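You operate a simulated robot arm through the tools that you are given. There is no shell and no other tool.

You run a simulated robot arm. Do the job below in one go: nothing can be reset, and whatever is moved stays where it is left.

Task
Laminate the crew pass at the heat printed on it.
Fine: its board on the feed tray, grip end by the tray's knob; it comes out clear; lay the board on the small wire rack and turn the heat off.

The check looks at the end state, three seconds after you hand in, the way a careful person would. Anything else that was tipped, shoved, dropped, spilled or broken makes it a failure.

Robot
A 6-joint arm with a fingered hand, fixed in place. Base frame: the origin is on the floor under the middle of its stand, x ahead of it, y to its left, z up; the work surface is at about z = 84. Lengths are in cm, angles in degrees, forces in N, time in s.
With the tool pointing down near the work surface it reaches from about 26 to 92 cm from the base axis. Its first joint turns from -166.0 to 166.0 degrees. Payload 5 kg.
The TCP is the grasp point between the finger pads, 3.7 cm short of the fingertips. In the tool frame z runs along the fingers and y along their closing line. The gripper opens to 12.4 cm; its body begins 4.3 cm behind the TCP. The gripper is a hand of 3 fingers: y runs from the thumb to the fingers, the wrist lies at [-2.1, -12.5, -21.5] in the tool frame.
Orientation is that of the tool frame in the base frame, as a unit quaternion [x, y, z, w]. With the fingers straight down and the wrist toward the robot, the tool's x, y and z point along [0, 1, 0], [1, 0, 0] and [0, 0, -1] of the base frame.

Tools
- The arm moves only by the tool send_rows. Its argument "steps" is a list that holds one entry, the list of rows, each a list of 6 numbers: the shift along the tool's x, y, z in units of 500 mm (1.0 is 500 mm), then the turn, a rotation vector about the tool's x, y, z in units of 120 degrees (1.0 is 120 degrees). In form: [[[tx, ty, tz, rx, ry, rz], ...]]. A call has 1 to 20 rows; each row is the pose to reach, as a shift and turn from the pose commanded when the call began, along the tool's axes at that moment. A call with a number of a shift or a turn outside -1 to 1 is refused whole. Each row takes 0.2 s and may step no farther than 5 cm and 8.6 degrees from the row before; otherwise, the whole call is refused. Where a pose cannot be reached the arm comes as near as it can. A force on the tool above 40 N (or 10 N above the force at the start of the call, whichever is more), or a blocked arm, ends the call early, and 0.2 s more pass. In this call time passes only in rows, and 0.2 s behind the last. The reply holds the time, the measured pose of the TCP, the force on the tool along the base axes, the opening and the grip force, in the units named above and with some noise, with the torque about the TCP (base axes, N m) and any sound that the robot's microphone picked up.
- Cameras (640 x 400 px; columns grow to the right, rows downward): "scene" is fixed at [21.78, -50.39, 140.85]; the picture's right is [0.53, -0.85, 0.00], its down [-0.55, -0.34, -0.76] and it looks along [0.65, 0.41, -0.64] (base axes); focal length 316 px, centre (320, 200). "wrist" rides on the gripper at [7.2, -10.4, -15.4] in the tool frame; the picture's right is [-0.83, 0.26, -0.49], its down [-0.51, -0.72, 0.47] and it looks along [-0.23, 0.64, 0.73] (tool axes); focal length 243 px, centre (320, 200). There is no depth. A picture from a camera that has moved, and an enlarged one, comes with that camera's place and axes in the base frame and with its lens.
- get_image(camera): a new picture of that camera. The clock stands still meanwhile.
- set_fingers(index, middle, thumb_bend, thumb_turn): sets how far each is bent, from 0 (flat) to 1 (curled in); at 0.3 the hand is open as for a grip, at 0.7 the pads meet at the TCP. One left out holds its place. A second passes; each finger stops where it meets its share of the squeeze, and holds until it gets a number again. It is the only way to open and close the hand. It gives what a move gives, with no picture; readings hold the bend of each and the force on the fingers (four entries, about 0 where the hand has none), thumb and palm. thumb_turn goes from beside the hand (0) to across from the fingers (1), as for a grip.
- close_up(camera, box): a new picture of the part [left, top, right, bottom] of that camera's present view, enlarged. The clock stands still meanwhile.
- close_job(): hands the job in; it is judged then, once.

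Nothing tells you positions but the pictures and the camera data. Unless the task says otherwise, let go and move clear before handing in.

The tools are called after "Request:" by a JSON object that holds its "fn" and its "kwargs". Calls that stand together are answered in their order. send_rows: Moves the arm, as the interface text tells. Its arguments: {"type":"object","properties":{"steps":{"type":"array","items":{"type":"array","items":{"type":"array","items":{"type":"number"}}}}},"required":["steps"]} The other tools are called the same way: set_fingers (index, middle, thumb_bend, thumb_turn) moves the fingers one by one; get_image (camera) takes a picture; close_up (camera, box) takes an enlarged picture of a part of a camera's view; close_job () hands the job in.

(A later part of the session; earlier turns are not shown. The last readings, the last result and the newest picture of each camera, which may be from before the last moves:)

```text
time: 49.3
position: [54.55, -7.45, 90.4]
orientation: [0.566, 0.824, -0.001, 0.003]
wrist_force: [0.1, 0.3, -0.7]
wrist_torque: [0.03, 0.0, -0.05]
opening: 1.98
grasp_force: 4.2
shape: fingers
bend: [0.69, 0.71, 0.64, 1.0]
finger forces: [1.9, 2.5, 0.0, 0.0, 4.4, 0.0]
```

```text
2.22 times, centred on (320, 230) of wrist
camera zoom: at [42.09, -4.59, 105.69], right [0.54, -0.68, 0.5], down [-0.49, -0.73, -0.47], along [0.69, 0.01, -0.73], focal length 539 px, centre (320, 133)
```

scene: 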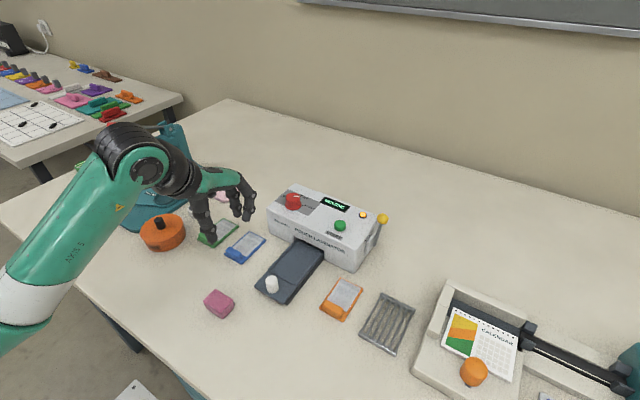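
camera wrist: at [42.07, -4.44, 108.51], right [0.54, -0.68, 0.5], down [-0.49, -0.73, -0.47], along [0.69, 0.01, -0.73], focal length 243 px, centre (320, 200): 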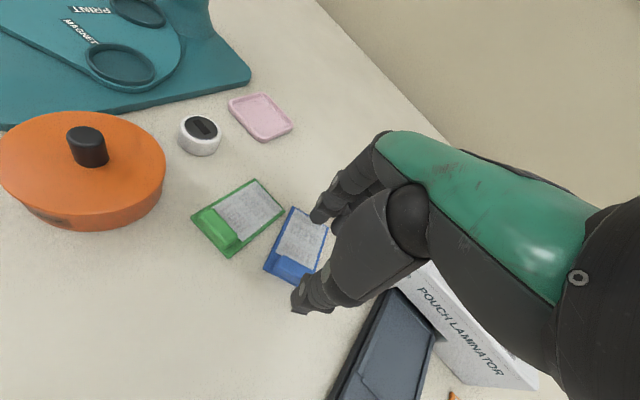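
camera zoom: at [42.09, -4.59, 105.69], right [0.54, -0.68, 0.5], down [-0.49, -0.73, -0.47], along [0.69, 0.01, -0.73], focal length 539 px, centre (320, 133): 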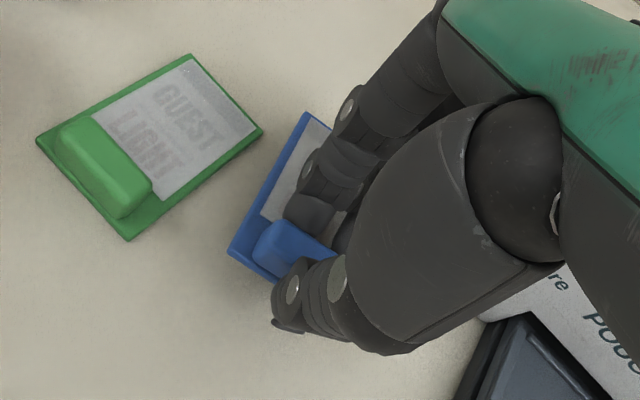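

The lift worked. The board is level, held at 4.4 N and yawed about 15°. I'll raise it above the machine's height, carry it over the tray and straighten it.

Request:
{"fn": "send_rows", "kwargs": {"steps": [[[0, 0, -0.02, 0, 0, 0], [0, 0, -0.05, 0, 0, 0], [0, 0, -0.09, 0, 0, 0], [0, 0, -0.13, 0, 0, 0], [0, 0, -0.165, 0, 0, 0], [0, 0, -0.185, 0, 0, 0], [0, 0, -0.194, 0, 0, 0]]]}}

Request:
{"fn": "send_rows", "kwargs": {"steps": [[[-0.02, -0.008, 0, 0, 0, 0.01], [-0.055, -0.023, 0, 0, 0, 0.03], [-0.1, -0.042, 0, 0, 0, 0.05], [-0.145, -0.061, 0, 0, 0, 0.075], [-0.19, -0.08, 0, 0, 0, 0.1], [-0.225, -0.095, 0, 0, 0, 0.118], [-0.25, -0.105, 0, 0, 0, 0.127], [-0.2602, -0.11, 0, 0, 0, 0.127]]]}}

Request:
{"fn": "get_image", "kwargs": {"camera": "wrist"}}

Request:
{"fn": "get_image", "kwargs": {"camera": "scene"}}

```text
time: 50.9
position: [54.54, -7.71, 100.04]
orientation: [0.566, 0.824, -0.001, 0.004]
wrist_force: [0.6, 0.2, -0.4]
wrist_torque: [0.02, 0.01, -0.03]
opening: 1.99
grasp_force: 4.4
shape: fingers
bend: [0.69, 0.71, 0.64, 1.0]
finger forces: [1.9, 2.6, 0.0, 0.0, 4.4, 0.0]
```

```text
time: 52.7
position: [54.03, -21.75, 100.27]
orientation: [0.671, 0.741, 0.001, 0.003]
wrist_force: [1.2, 0.0, -0.5]
wrist_torque: [0.01, 0.02, 0.0]
opening: 1.99
grasp_force: 4.7
shape: fingers
bend: [0.69, 0.71, 0.64, 1.0]
finger forces: [2.0, 2.4, 0.0, 0.1, 4.3, 0.0]
```

```text
taken
camera wrist: at [42.86, -15.58, 115.4], right [0.34, -0.8, 0.5], down [-0.67, -0.58, -0.47], along [0.66, -0.17, -0.73], focal length 243 px, centre (320, 200)
```

wrist: 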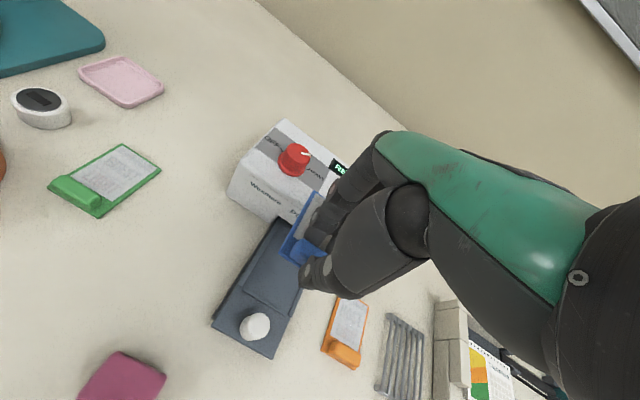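

```text
taken
```

scene: 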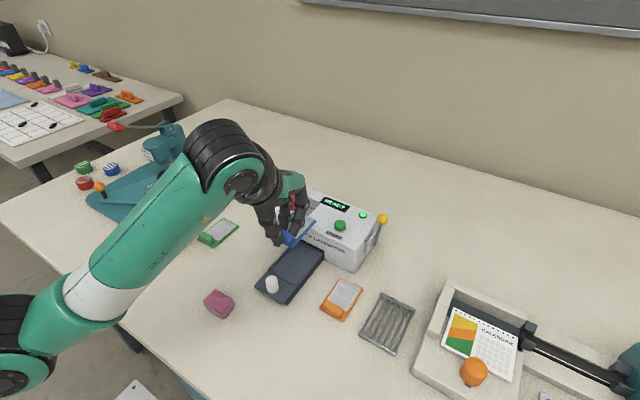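

Request:
{"fn": "close_up", "kwargs": {"camera": "wrist", "box": [200, 180, 360, 360]}}

Request:
{"fn": "close_up", "kwargs": {"camera": "scene", "box": [245, 190, 335, 310]}}

Request:
{"fn": "close_up", "kwargs": {"camera": "scene", "box": [250, 240, 310, 305]}}

```text
2.22 times, centred on (280, 270) of wrist
camera zoom: at [42.86, -15.58, 115.4], right [0.34, -0.8, 0.5], down [-0.67, -0.58, -0.47], along [0.66, -0.17, -0.73], focal length 539 px, centre (409, 44)
```

zoom: 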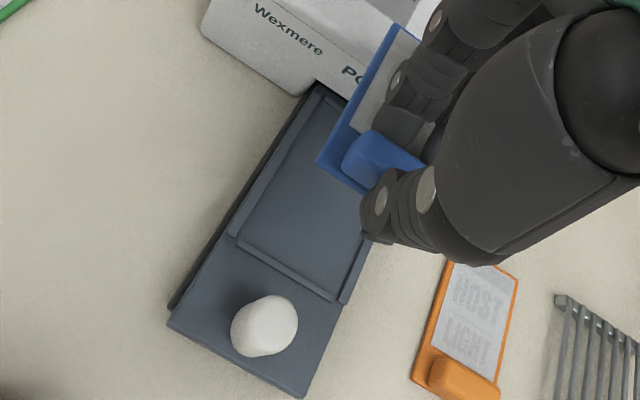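

```text
3.33 times, centred on (290, 250) of scene
camera zoom: at [21.78, -50.39, 140.85], right [0.53, -0.85, 0.0], down [-0.55, -0.34, -0.76], along [0.65, 0.41, -0.64], focal length 1052 px, centre (420, 33)
```

zoom: 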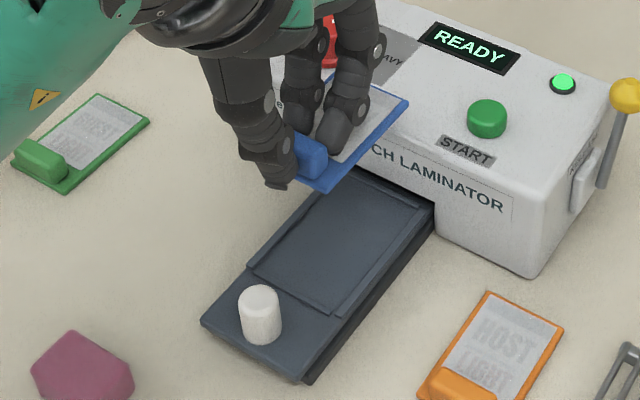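

```text
6.15 times, centred on (280, 272) of scene
camera zoom: at [21.78, -50.39, 140.85], right [0.53, -0.85, 0.0], down [-0.55, -0.34, -0.76], along [0.65, 0.41, -0.64], focal length 1942 px, centre (566, -246)
```

zoom: 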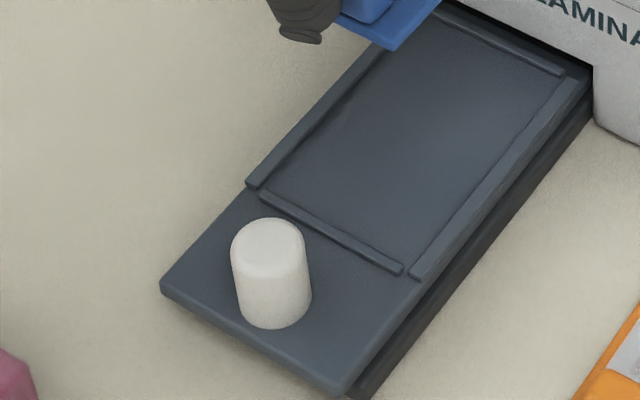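

The board is straight within 1°, and the tray floor is at z ≈ 85.7. I'll shift it 3 mm to centre it between the rails and lower it to just above the tray.

Request:
{"fn": "send_rows", "kwargs": {"steps": [[[-0.0054, -0.0066, 0.03, 0, 0, 0], [-0.0054, -0.0066, 0.07, 0, 0, 0], [-0.0054, -0.0066, 0.11, 0, 0, 0], [-0.0054, -0.0066, 0.14, 0, 0, 0], [-0.0054, -0.0066, 0.16, 0, 0, 0], [-0.0054, -0.0066, 0.17, 0, 0, 0]]]}}

Request:
{"fn": "close_up", "kwargs": {"camera": "wrist", "box": [200, 140, 400, 320]}}

Request:
{"fn": "close_up", "kwargs": {"camera": "scene", "box": [250, 215, 330, 305]}}

```text
time: 54.1
position: [53.86, -22.0, 91.65]
orientation: [0.671, 0.742, 0.001, 0.002]
wrist_force: [-0.5, 0.3, -1.1]
wrist_torque: [-0.01, 0.0, 0.01]
opening: 2.0
grasp_force: 4.0
shape: fingers
bend: [0.69, 0.71, 0.64, 1.0]
finger forces: [1.9, 2.5, 0.0, 0.1, 4.4, 0.0]
```

```text
2.22 times, centred on (300, 230) of wrist
camera zoom: at [42.57, -15.88, 106.86], right [0.34, -0.8, 0.5], down [-0.67, -0.58, -0.47], along [0.66, -0.17, -0.73], focal length 539 px, centre (364, 133)
```

zoom: 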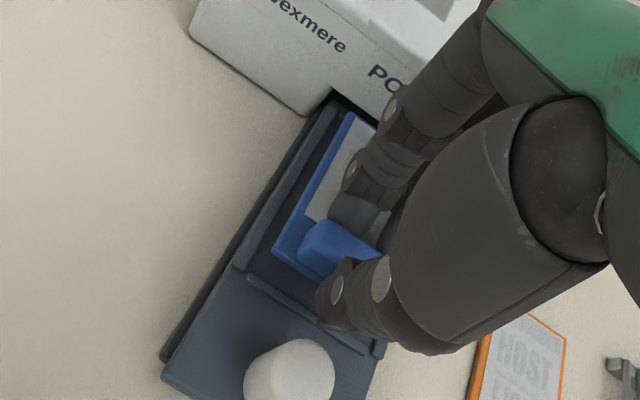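

```text
4.44 times, centred on (290, 260) of scene
camera zoom: at [21.78, -50.39, 140.85], right [0.53, -0.85, 0.0], down [-0.55, -0.34, -0.76], along [0.65, 0.41, -0.64], focal length 1403 px, centre (453, -67)
```

zoom: 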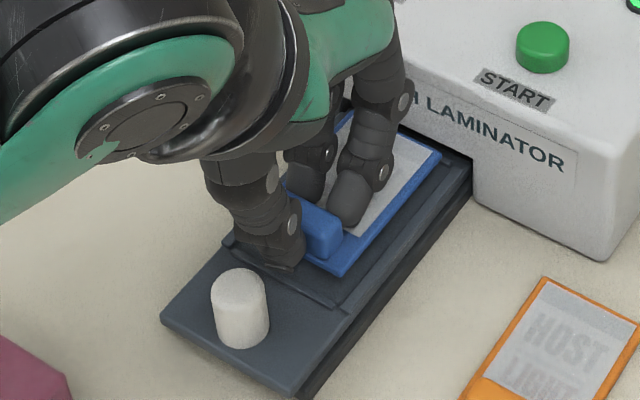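

The board is about 1.3 cm above the tray, squarely between the rails. I'll nudge it 2.5 mm towards the machine to clear the near rail and lower it gently until it touches.

Request:
{"fn": "send_rows", "kwargs": {"steps": [[[0.0015, 0.0052, 0.008, 0, 0, 0], [0.0015, 0.0052, 0.016, 0, 0, 0], [0.0015, 0.0052, 0.022, 0, 0, 0]]]}}

Request:
{"fn": "close_up", "kwargs": {"camera": "wrist", "box": [200, 140, 400, 320]}}

Request:
{"fn": "close_up", "kwargs": {"camera": "scene", "box": [250, 215, 330, 305]}}

```text
time: 54.9
position: [53.95, -21.86, 90.53]
orientation: [0.671, 0.741, 0.001, 0.004]
wrist_force: [-0.8, -1.3, 3.5]
wrist_torque: [0.01, 0.03, 0.02]
opening: 1.96
grasp_force: 4.7
shape: fingers
bend: [0.69, 0.71, 0.64, 1.0]
finger forces: [2.0, 2.5, 0.1, 0.0, 5.1, 0.0]
```

```text
2.22 times, centred on (300, 230) of wrist
camera zoom: at [42.84, -15.77, 105.81], right [0.34, -0.8, 0.5], down [-0.66, -0.58, -0.47], along [0.67, -0.17, -0.73], focal length 539 px, centre (364, 133)
```

zoom: 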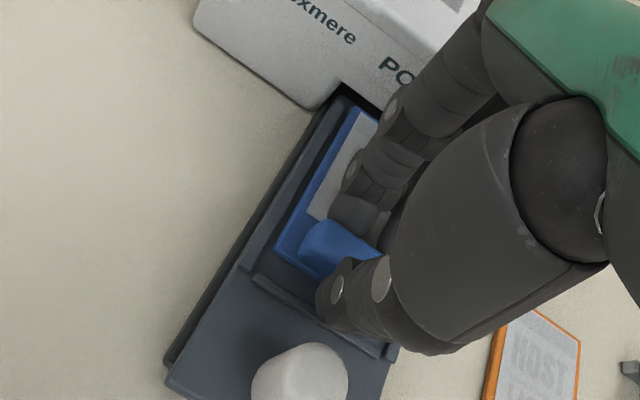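

```text
4.44 times, centred on (290, 260) of scene
camera zoom: at [21.78, -50.39, 140.85], right [0.53, -0.85, 0.0], down [-0.55, -0.34, -0.76], along [0.65, 0.41, -0.64], focal length 1403 px, centre (453, -67)
```

zoom: 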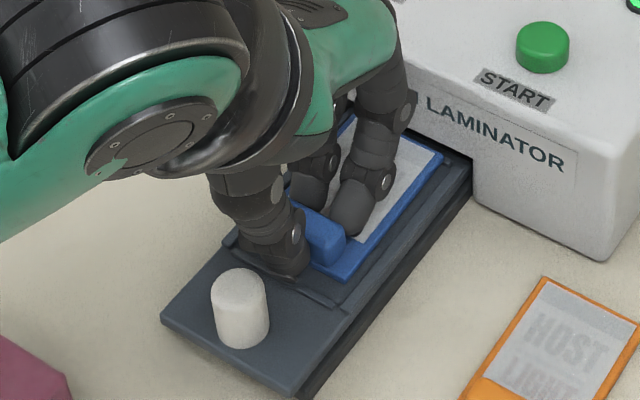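

Light contact at 3.5 N, so the board is on the tray. I'll release with a small opening so the thumb stays clear of the tray knob.

Request:
{"fn": "set_fingers", "kwargs": {"index": 0.63, "middle": 0.63, "thumb_bend": 0.62}}

Request:
{"fn": "close_up", "kwargs": {"camera": "wrist", "box": [200, 140, 400, 320]}}

Request:
{"fn": "close_up", "kwargs": {"camera": "scene", "box": [250, 215, 330, 305]}}

```text
time: 55.9
position: [54.12, -21.96, 90.63]
orientation: [0.671, 0.741, 0.001, 0.004]
wrist_force: [1.3, -2.2, 15.0]
wrist_torque: [0.08, -0.31, -0.04]
opening: 2.63
grasp_force: 7.1
shape: fingers
bend: [0.65, 0.63, 0.62, 1.0]
finger forces: [10.7, 4.8, 0.1, 0.1, 0.0, 0.1]
```

```text
2.22 times, centred on (300, 230) of wrist
camera zoom: at [42.82, -15.77, 105.84], right [0.34, -0.8, 0.5], down [-0.66, -0.58, -0.47], along [0.67, -0.17, -0.73], focal length 539 px, centre (364, 133)
```

zoom: 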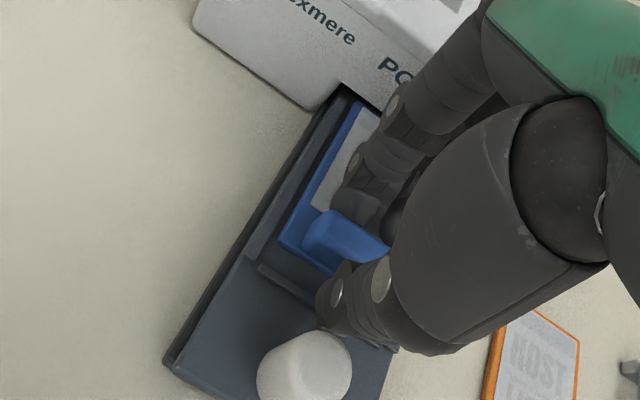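

```text
4.44 times, centred on (290, 260) of scene
camera zoom: at [21.78, -50.39, 140.85], right [0.53, -0.85, 0.0], down [-0.55, -0.34, -0.76], along [0.65, 0.41, -0.64], focal length 1403 px, centre (453, -67)
```

zoom: 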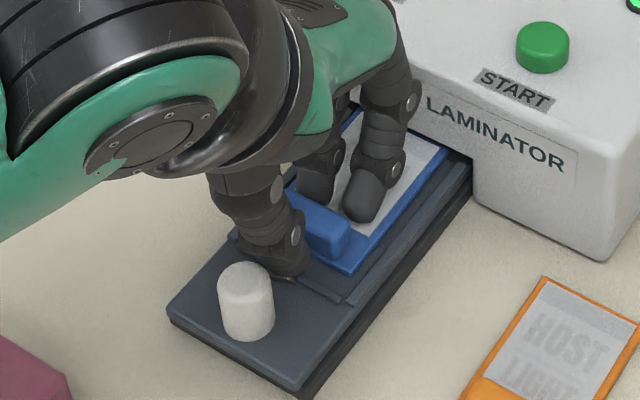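

Opening pressed the fingertips down onto the board, and the tray slid in a few millimetres. I'll lift straight up now.

Request:
{"fn": "send_rows", "kwargs": {"steps": [[[0, 0, -0.006, 0, 0, 0], [0, 0, -0.016, 0, 0, 0], [0, 0, -0.036, 0, 0, 0], [0, 0, -0.066, 0, 0, 0], [0, 0, -0.12, 0, 0, 0], [0, 0, -0.18, 0, 0, 0]]]}}

Request:
{"fn": "close_up", "kwargs": {"camera": "wrist", "box": [180, 140, 380, 340]}}

Request:
{"fn": "close_up", "kwargs": {"camera": "scene", "box": [250, 215, 330, 305]}}

Request:
{"fn": "get_image", "kwargs": {"camera": "scene"}}

```text
time: 57.3
position: [53.89, -21.98, 99.51]
orientation: [0.671, 0.741, 0.0, 0.003]
wrist_force: [-0.3, -0.4, 0.6]
wrist_torque: [-0.01, 0.03, -0.01]
opening: 2.91
grasp_force: 0.0
shape: fingers
bend: [0.63, 0.63, 0.62, 1.0]
finger forces: [0.1, 0.0, 0.0, 0.0, 0.0, 0.1]
```

```text
2.00 times, centred on (280, 240) of wrist
camera zoom: at [42.71, -15.74, 114.83], right [0.34, -0.8, 0.5], down [-0.67, -0.58, -0.47], along [0.66, -0.17, -0.73], focal length 485 px, centre (400, 120)
```

zoom: 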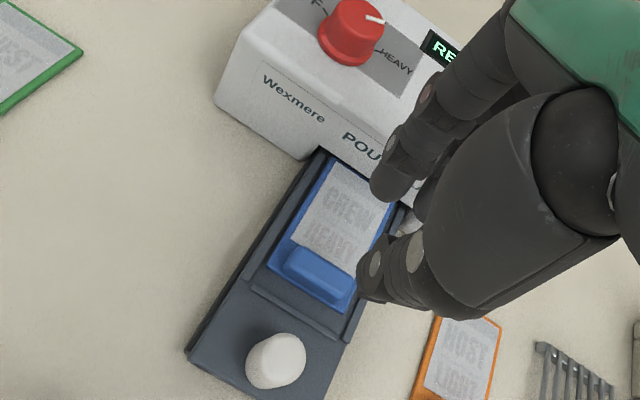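

```text
4.44 times, centred on (290, 260) of scene
camera zoom: at [21.78, -50.39, 140.85], right [0.53, -0.85, 0.0], down [-0.55, -0.34, -0.76], along [0.65, 0.41, -0.64], focal length 1403 px, centre (453, -67)
```

zoom: 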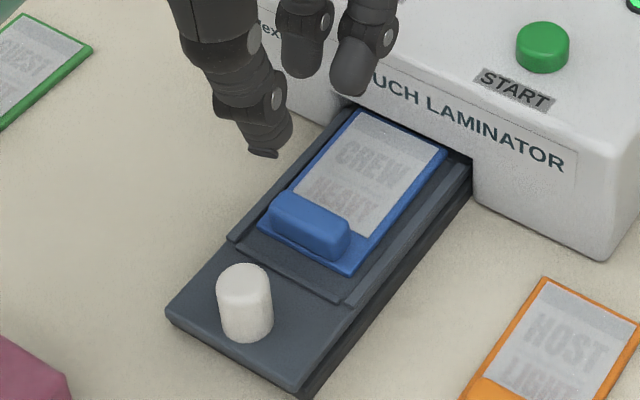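

```text
taken
```

scene: 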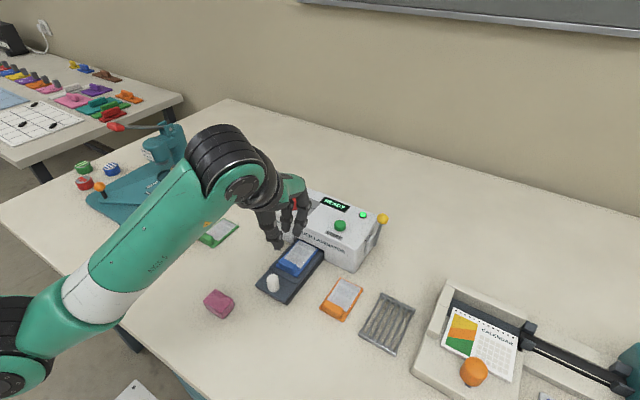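

The blue board is in the tray with its grip end by the knob. I'll check that it sits flat inside all four rails before feeding.

Request:
{"fn": "close_up", "kwargs": {"camera": "scene", "box": [290, 230, 330, 260]}}

Request:
{"fn": "close_up", "kwargs": {"camera": "scene", "box": [265, 235, 325, 280]}}

Request:
{"fn": "close_up", "kwargs": {"camera": "wrist", "box": [240, 210, 320, 310]}}

```text
13.33 times, centred on (310, 245) of scene
camera zoom: at [21.78, -50.39, 140.85], right [0.53, -0.85, 0.0], down [-0.55, -0.34, -0.76], along [0.65, 0.41, -0.64], focal length 4208 px, centre (453, -400)
```

zoom: 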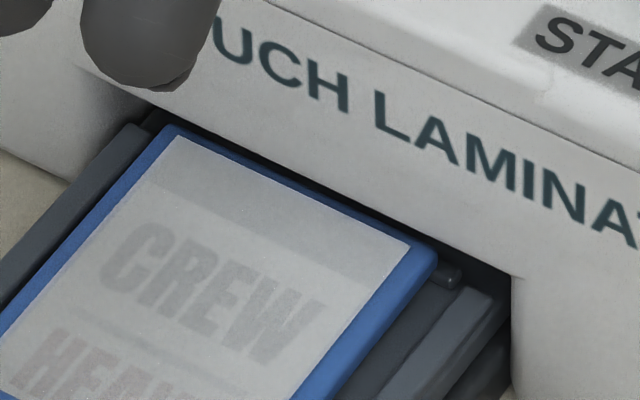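

```text
8.89 times, centred on (295, 258) of scene
camera zoom: at [21.78, -50.39, 140.85], right [0.53, -0.85, 0.0], down [-0.55, -0.34, -0.76], along [0.65, 0.41, -0.64], focal length 2805 px, centre (542, -311)
```

zoom: 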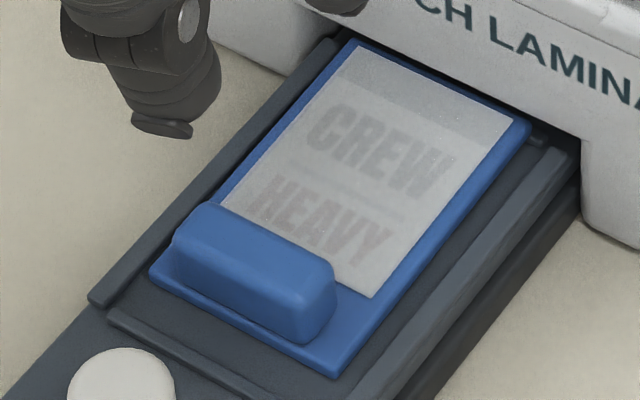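

```text
4.00 times, centred on (280, 260) of wrist
camera zoom: at [42.71, -15.74, 114.83], right [0.34, -0.8, 0.5], down [-0.67, -0.58, -0.47], along [0.66, -0.17, -0.73], focal length 970 px, centre (480, -40)
```

zoom: 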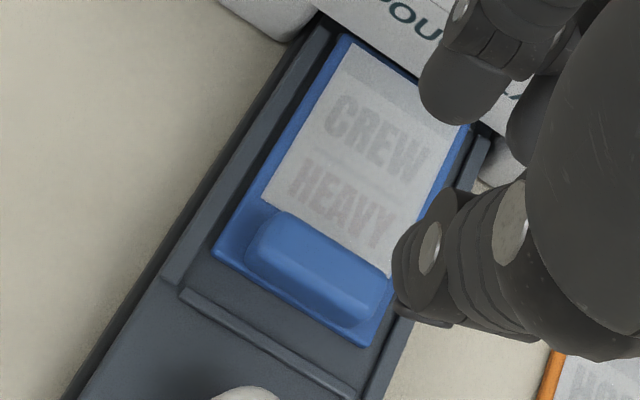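

The board is flat on the tray against the far rail. To push the tray I'll grip its knob from the sides, so the fingers stay clear of the board. First I'm turning the hand 90° and centring it over the knob at about (49.0, -21.9).

Request:
{"fn": "set_fingers", "kwargs": {"index": 0.55, "middle": 0.55, "thumb_bend": 0.55}}

Request:
{"fn": "send_rows", "kwargs": {"steps": [[[0.001, -0.009, 0, 0, 0, 0.068], [0.002, -0.018, 0, 0, 0, 0.136], [0.003, -0.027, 0, 0, 0, 0.204], [0.004, -0.036, 0, 0, 0, 0.272], [0.005, -0.045, 0, 0, 0, 0.34], [0.006, -0.054, 0, 0, 0, 0.408], [0.007, -0.063, 0, 0, 0, 0.476], [0.008, -0.072, 0, 0, 0, 0.544], [0.009, -0.081, 0, 0, 0, 0.612], [0.0098, -0.09, 0, 0, 0, 0.68], [0.0098, -0.094, 0, 0, 0, 0.748]]]}}

Request:
{"fn": "get_image", "kwargs": {"camera": "wrist"}}

Request:
{"fn": "get_image", "kwargs": {"camera": "scene"}}

```text
time: 58.3
position: [53.93, -22.02, 99.6]
orientation: [0.671, 0.742, 0.001, 0.003]
wrist_force: [1.1, 0.1, -0.5]
wrist_torque: [0.02, 0.02, -0.01]
opening: 5.12
grasp_force: 0.0
shape: fingers
bend: [0.55, 0.55, 0.55, 1.0]
finger forces: [0.0, 0.0, 0.1, 0.1, 0.1, 0.0]
```

```text
time: 60.7
position: [49.15, -21.89, 99.48]
orientation: [0.999, 0.05, 0.003, 0.001]
wrist_force: [0.2, -0.2, -0.1]
wrist_torque: [-0.02, -0.02, 0.0]
opening: 5.17
grasp_force: 0.1
shape: fingers
bend: [0.55, 0.55, 0.55, 1.0]
finger forces: [0.1, 0.0, 0.0, 0.1, 0.0, 0.0]
```

```text
taken
camera wrist: at [55.23, -10.79, 114.84], right [-0.8, -0.34, 0.49], down [-0.57, 0.67, -0.48], along [-0.16, -0.66, -0.73], focal length 243 px, centre (320, 200)
```

wrist: 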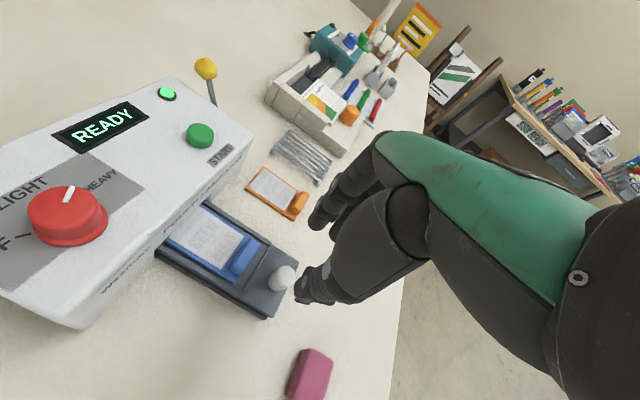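

```text
taken
```

scene: 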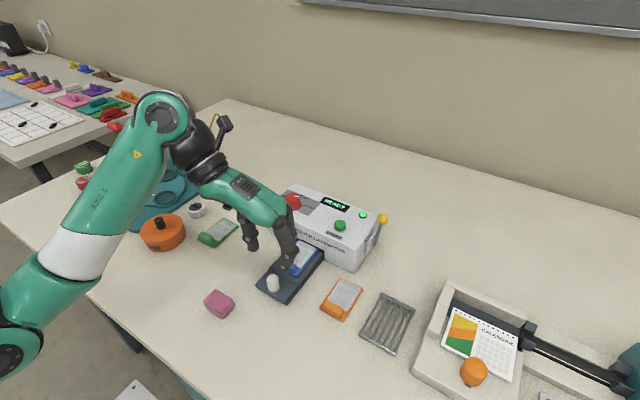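

This pose gives a good view. I'll zoom in to centre the hand precisely on the knob.

Request:
{"fn": "close_up", "kwargs": {"camera": "wrist", "box": [160, 200, 340, 330]}}

Request:
{"fn": "close_up", "kwargs": {"camera": "scene", "box": [235, 210, 325, 305]}}

```text
3.08 times, centred on (250, 265) of wrist
camera zoom: at [55.23, -10.79, 114.84], right [-0.8, -0.34, 0.49], down [-0.57, 0.67, -0.48], along [-0.16, -0.66, -0.73], focal length 746 px, centre (535, 0)
```

zoom: 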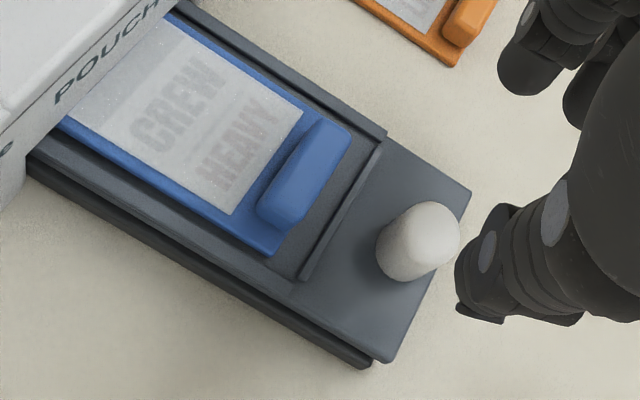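

```text
4.21 times, centred on (280, 258) of scene
camera zoom: at [21.78, -50.39, 140.85], right [0.53, -0.85, 0.0], down [-0.55, -0.34, -0.76], along [0.65, 0.41, -0.64], focal length 1329 px, centre (488, -42)
```

zoom: 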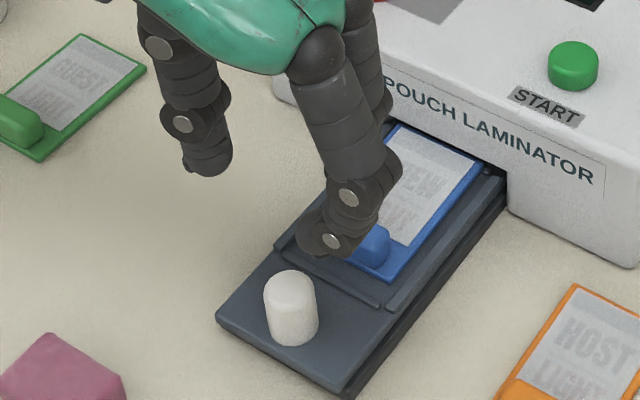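

The hand is within about 1 mm of the knob centre. I'm going down to straddle it.

Request:
{"fn": "send_rows", "kwargs": {"steps": [[[-0.0024, 0, 0.05, 0, 0, 0], [-0.0024, 0, 0.1, 0, 0, 0], [-0.0024, 0, 0.14, 0, 0, 0], [-0.0024, 0, 0.165, 0, 0, 0], [-0.0024, 0, 0.179, 0, 0, 0]]]}}

Request:
{"fn": "close_up", "kwargs": {"camera": "wrist", "box": [200, 170, 380, 320]}}

Request:
{"fn": "close_up", "kwargs": {"camera": "scene", "box": [235, 210, 325, 305]}}

```text
time: 61.9
position: [49.27, -22.02, 90.58]
orientation: [0.999, 0.053, 0.003, 0.002]
wrist_force: [-0.5, -0.5, -0.7]
wrist_torque: [0.0, -0.05, 0.04]
opening: 5.17
grasp_force: 0.1
shape: fingers
bend: [0.55, 0.55, 0.55, 1.0]
finger forces: [0.0, 0.1, 0.0, 0.1, 0.0, 0.0]
```

```text
2.67 times, centred on (290, 245) of wrist
camera zoom: at [55.16, -10.8, 105.86], right [-0.8, -0.35, 0.49], down [-0.58, 0.66, -0.48], along [-0.16, -0.66, -0.73], focal length 647 px, centre (400, 80)
```

zoom: 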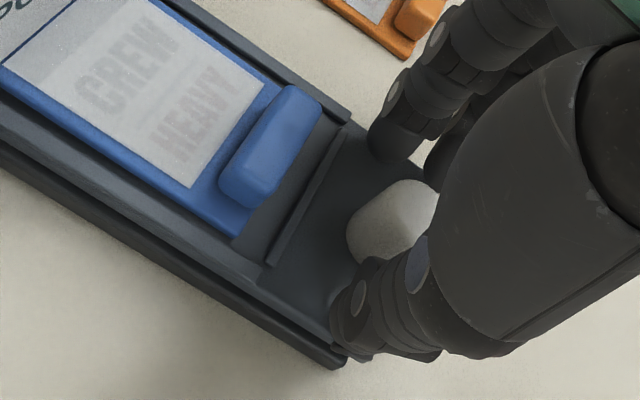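

```text
4.21 times, centred on (280, 258) of scene
camera zoom: at [21.78, -50.39, 140.85], right [0.53, -0.85, 0.0], down [-0.55, -0.34, -0.76], along [0.65, 0.41, -0.64], focal length 1329 px, centre (488, -42)
```

zoom: 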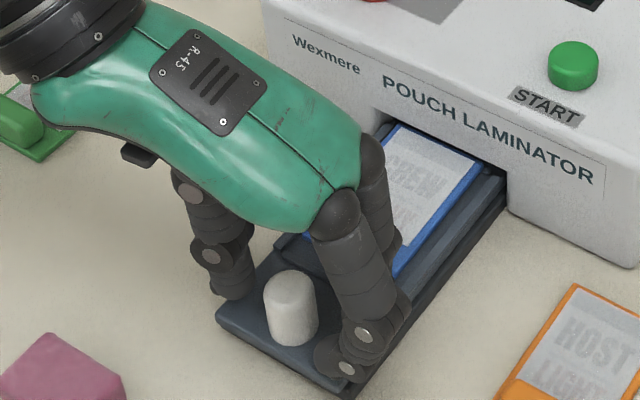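

The knob is between the thumb and fingers with nothing touching. I'm closing on it.

Request:
{"fn": "set_fingers", "kwargs": {"index": 0.67, "middle": 0.67, "thumb_bend": 0.66}}

Request:
{"fn": "close_up", "kwargs": {"camera": "wrist", "box": [200, 170, 380, 320]}}

Request:
{"fn": "close_up", "kwargs": {"camera": "scene", "box": [235, 210, 325, 305]}}

```text
time: 62.9
position: [49.24, -21.9, 90.6]
orientation: [0.999, 0.052, 0.003, 0.001]
wrist_force: [0.4, -1.1, -2.1]
wrist_torque: [-0.04, -0.01, 0.0]
opening: 2.36
grasp_force: 2.9
shape: fingers
bend: [0.65, 0.66, 0.64, 1.0]
finger forces: [1.8, 1.0, 0.0, 0.1, 2.4, 0.0]
```

```text
2.67 times, centred on (290, 245) of wrist
camera zoom: at [55.16, -10.8, 105.87], right [-0.8, -0.35, 0.49], down [-0.58, 0.66, -0.48], along [-0.16, -0.66, -0.73], focal length 647 px, centre (400, 80)
```

zoom: 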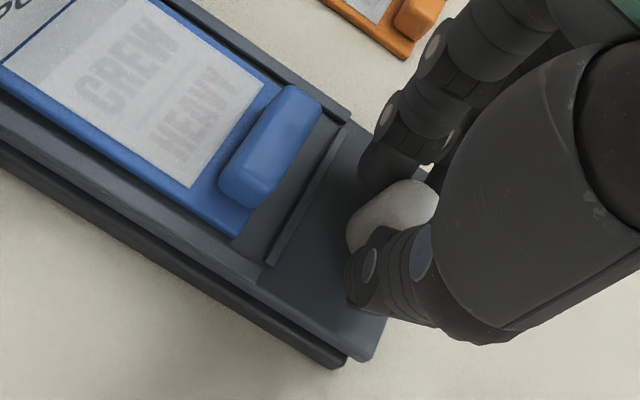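

```text
4.21 times, centred on (280, 258) of scene
camera zoom: at [21.78, -50.39, 140.85], right [0.53, -0.85, 0.0], down [-0.55, -0.34, -0.76], along [0.65, 0.41, -0.64], focal length 1329 px, centre (488, -42)
```

zoom: 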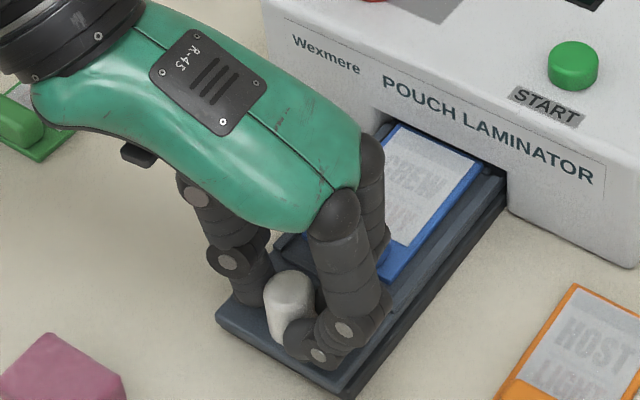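

I have a light grip on the knob. I'll firm it up and start pushing the tray in slowly along +x, watching the force.

Request:
{"fn": "set_fingers", "kwargs": {"index": 0.69, "middle": 0.7, "thumb_bend": 0.68}}

Request:
{"fn": "send_rows", "kwargs": {"steps": [[[0.006, 0.0006, 0, 0, 0, 0], [0.014, 0.0014, 0, 0, 0, 0], [0.024, 0.0024, 0, 0, 0, 0], [0.034, 0.0034, 0, 0, 0, 0], [0.04, 0.004, 0, 0, 0, 0]]]}}

Request:
{"fn": "get_image", "kwargs": {"camera": "scene"}}

Request:
{"fn": "get_image", "kwargs": {"camera": "wrist"}}

```text
time: 63.9
position: [49.23, -21.98, 90.64]
orientation: [0.999, 0.052, 0.002, 0.002]
wrist_force: [0.6, -3.6, -2.3]
wrist_torque: [-0.08, -0.01, 0.01]
opening: 2.26
grasp_force: 5.8
shape: fingers
bend: [0.66, 0.67, 0.65, 1.0]
finger forces: [3.1, 3.6, 0.0, 0.0, 4.2, 0.0]
```

```text
time: 65.1
position: [51.17, -21.85, 90.57]
orientation: [0.999, 0.052, 0.002, 0.002]
wrist_force: [-1.0, -3.8, -1.9]
wrist_torque: [-0.14, 0.02, 0.01]
opening: 2.3
grasp_force: 5.3
shape: fingers
bend: [0.65, 0.67, 0.65, 1.0]
finger forces: [3.6, 4.1, 0.0, 0.1, 3.7, 0.1]
```

```text
taken
```

scene: 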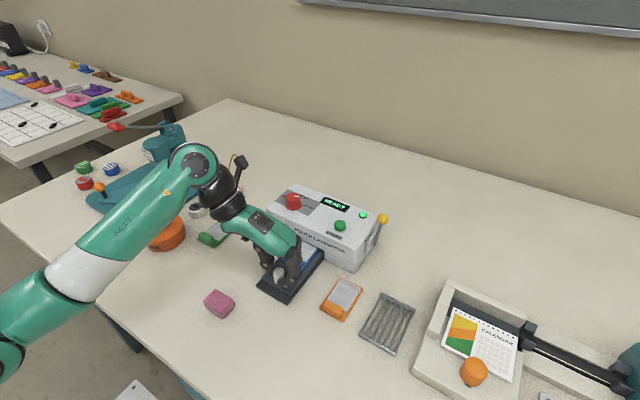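

```text
taken
camera wrist: at [57.19, -10.78, 105.89], right [-0.8, -0.35, 0.49], down [-0.58, 0.66, -0.48], along [-0.16, -0.66, -0.73], focal length 243 px, centre (320, 200)
```

wrist: 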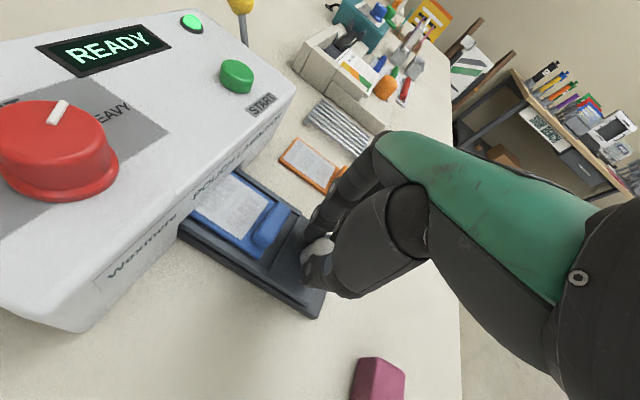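

The tray slid in 2 cm with almost no resistance and the board is moving with it. I'm continuing slowly.

Request:
{"fn": "send_rows", "kwargs": {"steps": [[[0.008, 0.0008, 0, 0, 0, 0], [0.018, 0.0018, 0, 0, 0, 0], [0.03, 0.003, 0, 0, 0, 0], [0.042, 0.0042, 0, 0, 0, 0], [0.052, 0.0052, 0, 0, 0, 0], [0.06, 0.006, 0, 0, 0, 0]]]}}

Request:
{"fn": "close_up", "kwargs": {"camera": "wrist", "box": [140, 100, 380, 320]}}

Request:
{"fn": "close_up", "kwargs": {"camera": "scene", "box": [235, 180, 395, 300]}}

```text
time: 66.5
position: [54.23, -21.92, 90.56]
orientation: [0.999, 0.053, 0.002, 0.002]
wrist_force: [0.5, -2.7, -4.1]
wrist_torque: [-0.05, -0.03, 0.0]
opening: 2.26
grasp_force: 5.3
shape: fingers
bend: [0.66, 0.67, 0.65, 1.0]
finger forces: [3.1, 3.8, 0.0, 0.0, 4.3, 0.1]
```

```text
1.82 times, centred on (260, 210) of wrist
camera zoom: at [60.2, -10.81, 105.91], right [-0.8, -0.35, 0.49], down [-0.58, 0.66, -0.48], along [-0.16, -0.66, -0.73], focal length 441 px, centre (429, 182)
```

zoom: 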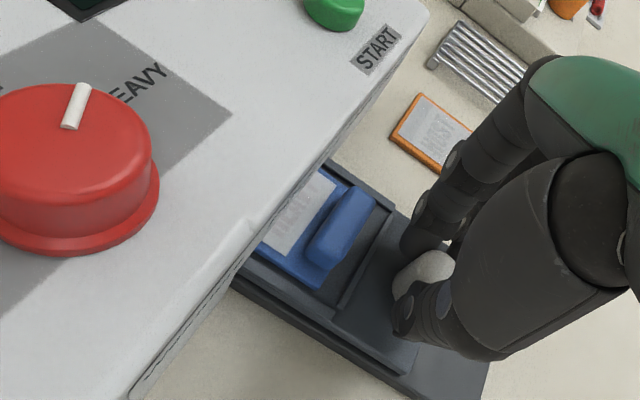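

```text
3.33 times, centred on (315, 240) of scene
camera zoom: at [21.78, -50.39, 140.85], right [0.53, -0.85, 0.0], down [-0.55, -0.34, -0.76], along [0.65, 0.41, -0.64], focal length 1052 px, centre (337, 67)
```

zoom: 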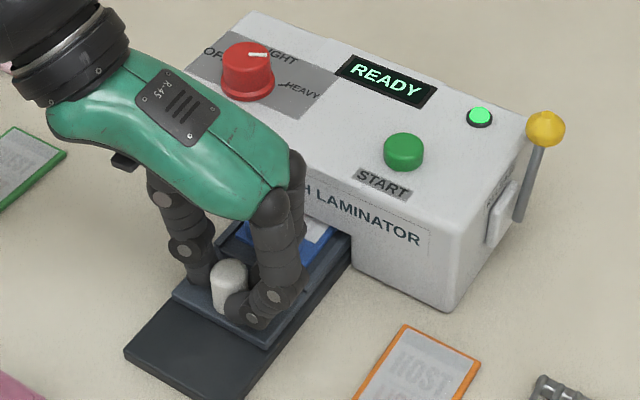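

It's 5 cm in and still sliding freely. I'll take smaller steps as the grip block gets close to the slot.

Request:
{"fn": "send_rows", "kwargs": {"steps": [[[0.006, 0.0006, 0, 0, 0, 0], [0.014, 0.0014, 0, 0, 0, 0], [0.022, 0.0022, 0, 0, 0, 0], [0.028, 0.0028, 0, 0, 0, 0]]]}}

Request:
{"fn": "close_up", "kwargs": {"camera": "wrist", "box": [140, 100, 380, 320]}}

Request:
{"fn": "close_up", "kwargs": {"camera": "scene", "box": [235, 180, 395, 300]}}

```text
time: 67.5
position: [55.48, -21.82, 90.7]
orientation: [0.999, 0.053, 0.003, 0.002]
wrist_force: [0.2, -3.0, -3.1]
wrist_torque: [-0.09, 0.0, -0.02]
opening: 2.26
grasp_force: 5.4
shape: fingers
bend: [0.66, 0.67, 0.65, 1.0]
finger forces: [3.3, 3.9, 0.0, 0.1, 4.2, 0.1]
```

```text
1.82 times, centred on (260, 210) of wrist
camera zoom: at [61.59, -10.81, 105.91], right [-0.8, -0.35, 0.49], down [-0.58, 0.66, -0.48], along [-0.16, -0.66, -0.73], focal length 441 px, centre (429, 182)
```

zoom: 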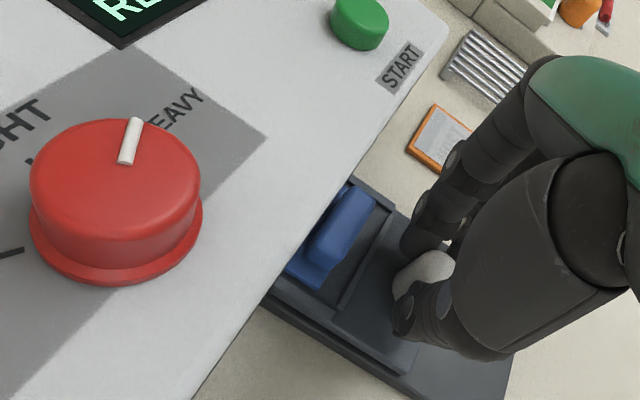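

```text
3.33 times, centred on (315, 240) of scene
camera zoom: at [21.78, -50.39, 140.85], right [0.53, -0.85, 0.0], down [-0.55, -0.34, -0.76], along [0.65, 0.41, -0.64], focal length 1052 px, centre (337, 67)
```

zoom: 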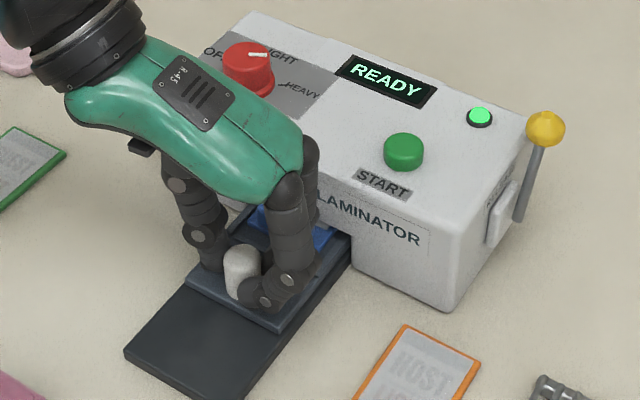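

The block is about 0.5 cm from the machine front, and the slot is too low for it to go in. I'll continue in small steps until I feel the stop.

Request:
{"fn": "send_rows", "kwargs": {"steps": [[[0.004, 0.0004, 0, 0, 0, 0], [0.008, 0.0008, 0, 0, 0, 0], [0.012, 0.0012, 0, 0, 0, 0]]]}}

Request:
{"fn": "close_up", "kwargs": {"camera": "wrist", "box": [200, 160, 360, 310]}}

Request:
{"fn": "close_up", "kwargs": {"camera": "scene", "box": [275, 190, 375, 280]}}

```text
time: 68.3
position: [56.18, -21.9, 90.65]
orientation: [0.999, 0.052, 0.001, 0.003]
wrist_force: [-14.1, -3.1, 0.3]
wrist_torque: [-0.12, 0.44, -0.06]
opening: 1.89
grasp_force: 8.1
shape: fingers
bend: [0.68, 0.66, 0.65, 1.0]
finger forces: [0.7, 11.6, 0.0, 0.0, 3.2, 0.2]
```

```text
2.67 times, centred on (280, 235) of wrist
camera zoom: at [62.18, -10.8, 105.93], right [-0.8, -0.34, 0.49], down [-0.58, 0.66, -0.48], along [-0.16, -0.66, -0.73], focal length 647 px, centre (427, 107)
```

zoom: 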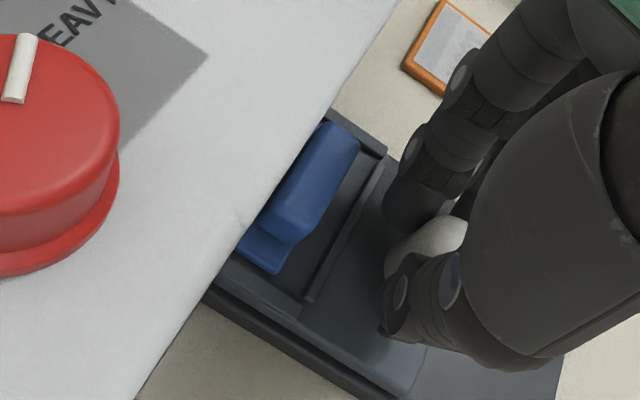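

```text
4.44 times, centred on (325, 235) of scene
camera zoom: at [21.78, -50.39, 140.85], right [0.53, -0.85, 0.0], down [-0.55, -0.34, -0.76], along [0.65, 0.41, -0.64], focal length 1403 px, centre (298, 44)
```

zoom: 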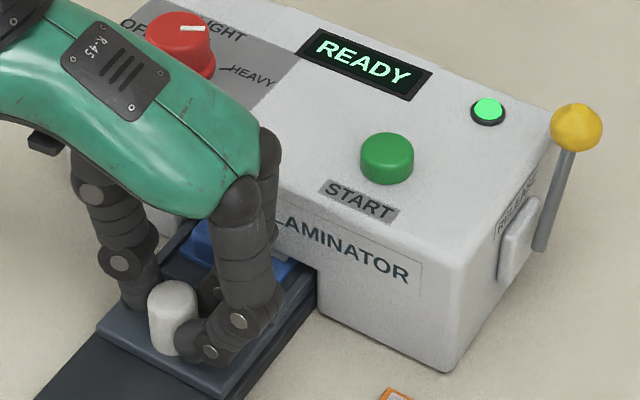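

The push met a firm stop at 14 N after about 7 cm, so the tray is fully in. I'm releasing the knob and lifting clear.

Request:
{"fn": "set_fingers", "kwargs": {"index": 0.56, "middle": 0.56, "thumb_bend": 0.56}}

Request:
{"fn": "send_rows", "kwargs": {"steps": [[[0, 0, -0.02, 0, 0, 0], [0, 0, -0.06, 0, 0, 0], [0, 0, -0.12, 0, 0, 0], [0, 0, -0.18, 0, 0, 0], [0, 0, -0.24, 0, 0, 0]]]}}

Request:
{"fn": "get_image", "kwargs": {"camera": "scene"}}

Request:
{"fn": "get_image", "kwargs": {"camera": "wrist"}}

Request:
{"fn": "close_up", "kwargs": {"camera": "scene", "box": [245, 180, 385, 300]}}

```text
time: 69.3
position: [56.26, -21.83, 90.62]
orientation: [0.999, 0.053, 0.003, 0.003]
wrist_force: [0.3, 0.2, 0.2]
wrist_torque: [0.01, -0.03, -0.02]
opening: 4.84
grasp_force: 0.0
shape: fingers
bend: [0.56, 0.56, 0.56, 1.0]
finger forces: [0.1, 0.0, 0.0, 0.0, 0.0, 0.1]
```

```text
time: 70.5
position: [56.12, -21.94, 102.66]
orientation: [0.999, 0.051, 0.003, 0.002]
wrist_force: [0.0, 0.0, -0.5]
wrist_torque: [-0.02, 0.01, 0.0]
opening: 4.83
grasp_force: 0.0
shape: fingers
bend: [0.56, 0.56, 0.56, 1.0]
finger forces: [0.1, 0.1, 0.0, 0.0, 0.0, 0.1]
```

```text
taken
```

scene: 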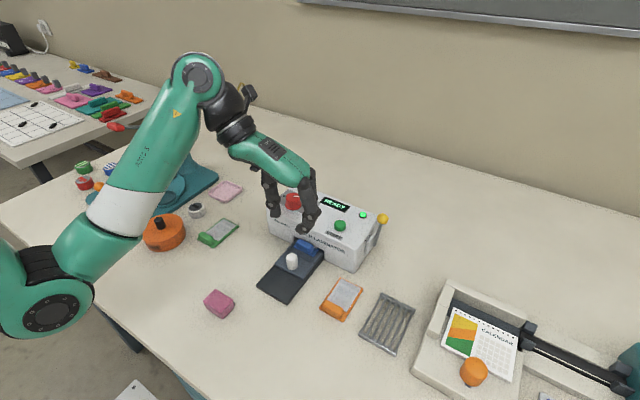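

```text
taken
camera wrist: at [62.15, -10.77, 117.95], right [-0.8, -0.35, 0.49], down [-0.58, 0.66, -0.48], along [-0.16, -0.66, -0.73], focal length 243 px, centre (320, 200)
```

wrist: 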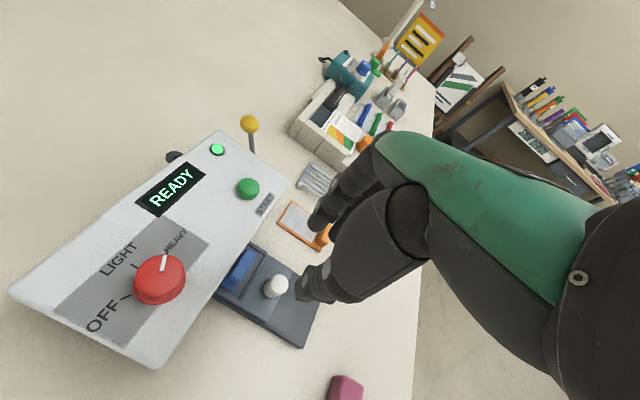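

```text
3.33 times, centred on (315, 240) of scene
camera zoom: at [21.78, -50.39, 140.85], right [0.53, -0.85, 0.0], down [-0.55, -0.34, -0.76], along [0.65, 0.41, -0.64], focal length 1052 px, centre (337, 67)
```

zoom: 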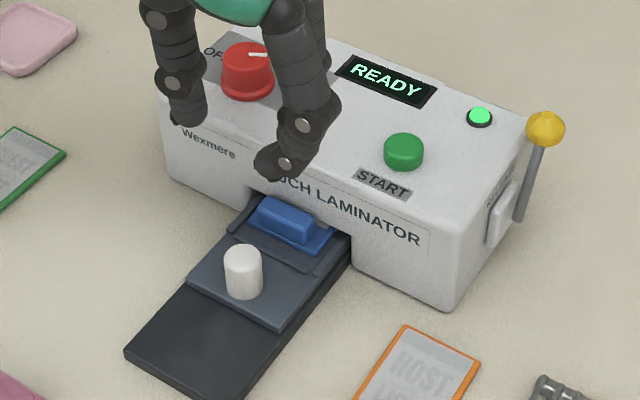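

The tray is in with the grip block just outside, and the display still shows READY. Next is START: I'll pinch the fingers together and move above the green button near (65.5, -27.9).

Request:
{"fn": "set_fingers", "kwargs": {"index": 0.68, "middle": 0.68, "thumb_bend": 0.68}}

Request:
{"fn": "send_rows", "kwargs": {"steps": [[[0.0353, 0.0279, 0, 0, 0, 0], [0.0883, 0.0697, 0, 0, 0, 0], [0.1413, 0.1115, 0, 0, 0, 0], [0.1766, 0.1394, 0, 0, 0, 0]]]}}

Request:
{"fn": "close_up", "kwargs": {"camera": "scene", "box": [295, 150, 395, 260]}}

Request:
{"fn": "close_up", "kwargs": {"camera": "wrist", "box": [200, 150, 380, 320]}}

```text
time: 71.5
position: [56.17, -21.9, 102.56]
orientation: [0.999, 0.053, 0.002, 0.001]
wrist_force: [-0.5, -0.2, -0.5]
wrist_torque: [-0.03, 0.0, 0.01]
opening: 1.34
grasp_force: 0.0
shape: fingers
bend: [0.68, 0.68, 0.68, 1.0]
finger forces: [0.0, 0.1, 0.1, 0.0, 0.0, 0.0]
```

```text
time: 72.5
position: [65.71, -27.92, 102.7]
orientation: [0.999, 0.053, 0.003, 0.001]
wrist_force: [0.0, 0.0, 0.1]
wrist_torque: [0.01, 0.0, 0.01]
opening: 1.34
grasp_force: 0.1
shape: fingers
bend: [0.68, 0.68, 0.68, 1.0]
finger forces: [0.0, 0.0, 0.1, 0.0, 0.0, 0.0]
```

```text
3.64 times, centred on (345, 205) of scene
camera zoom: at [21.78, -50.39, 140.85], right [0.53, -0.85, 0.0], down [-0.55, -0.34, -0.76], along [0.65, 0.41, -0.64], focal length 1148 px, centre (229, 182)
```

zoom: 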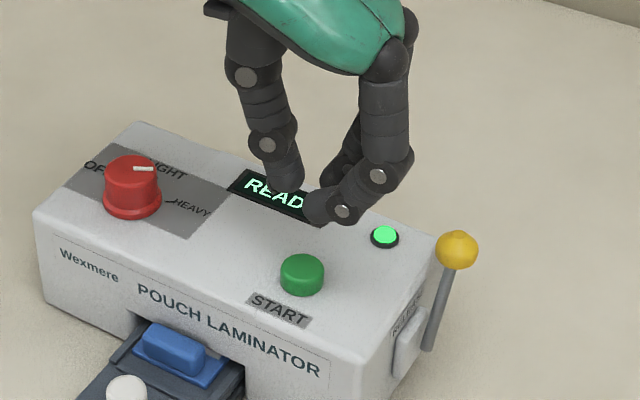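

```text
2.35 times, centred on (290, 235) of wrist
camera zoom: at [71.64, -16.76, 117.96], right [-0.8, -0.35, 0.49], down [-0.58, 0.66, -0.48], along [-0.16, -0.66, -0.73], focal length 571 px, centre (391, 118)
```

zoom: 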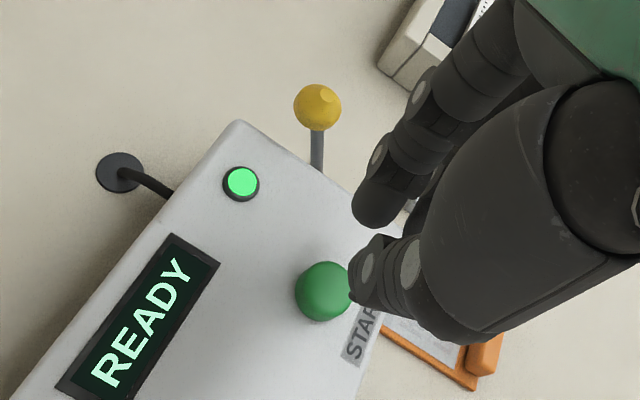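

The hand is centred on START. I'll press with the thumb tip only, so I'm shifting 1.4 cm to put the thumb over the button and then easing down.

Request:
{"fn": "send_rows", "kwargs": {"steps": [[[-0.0028, 0.0279, 0, 0, 0, 0], [-0.0028, 0.0279, 0.04, 0, 0, 0], [-0.0028, 0.0279, 0.075, 0, 0, 0], [-0.0028, 0.0279, 0.086, 0, 0, 0]]]}}

Request:
{"fn": "close_up", "kwargs": {"camera": "scene", "box": [305, 180, 395, 260]}}

Request:
{"fn": "close_up", "kwargs": {"camera": "wrist", "box": [200, 150, 380, 320]}}

```text
time: 73.5
position: [65.77, -29.38, 98.38]
orientation: [0.999, 0.052, 0.003, 0.002]
wrist_force: [-0.1, 0.2, 0.3]
wrist_torque: [0.0, 0.0, 0.0]
opening: 1.34
grasp_force: 0.0
shape: fingers
bend: [0.68, 0.68, 0.68, 1.0]
finger forces: [0.0, 0.0, 0.0, 0.0, 0.0, 0.0]
```

```text
5.00 times, centred on (350, 220) of scene
camera zoom: at [21.78, -50.39, 140.85], right [0.53, -0.85, 0.0], down [-0.55, -0.34, -0.76], along [0.65, 0.41, -0.64], focal length 1578 px, centre (170, 100)
```

zoom: 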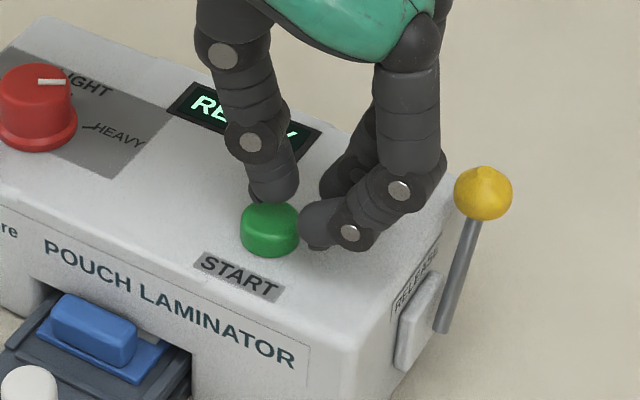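

```text
2.35 times, centred on (290, 235) of wrist
camera zoom: at [71.69, -18.15, 113.68], right [-0.8, -0.35, 0.49], down [-0.58, 0.66, -0.48], along [-0.16, -0.66, -0.73], focal length 571 px, centre (391, 118)
```

zoom: 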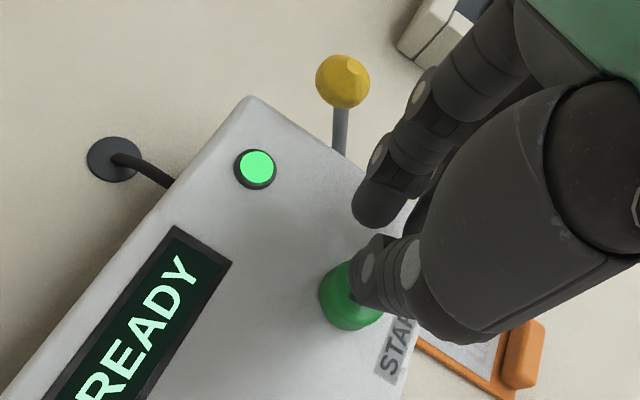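

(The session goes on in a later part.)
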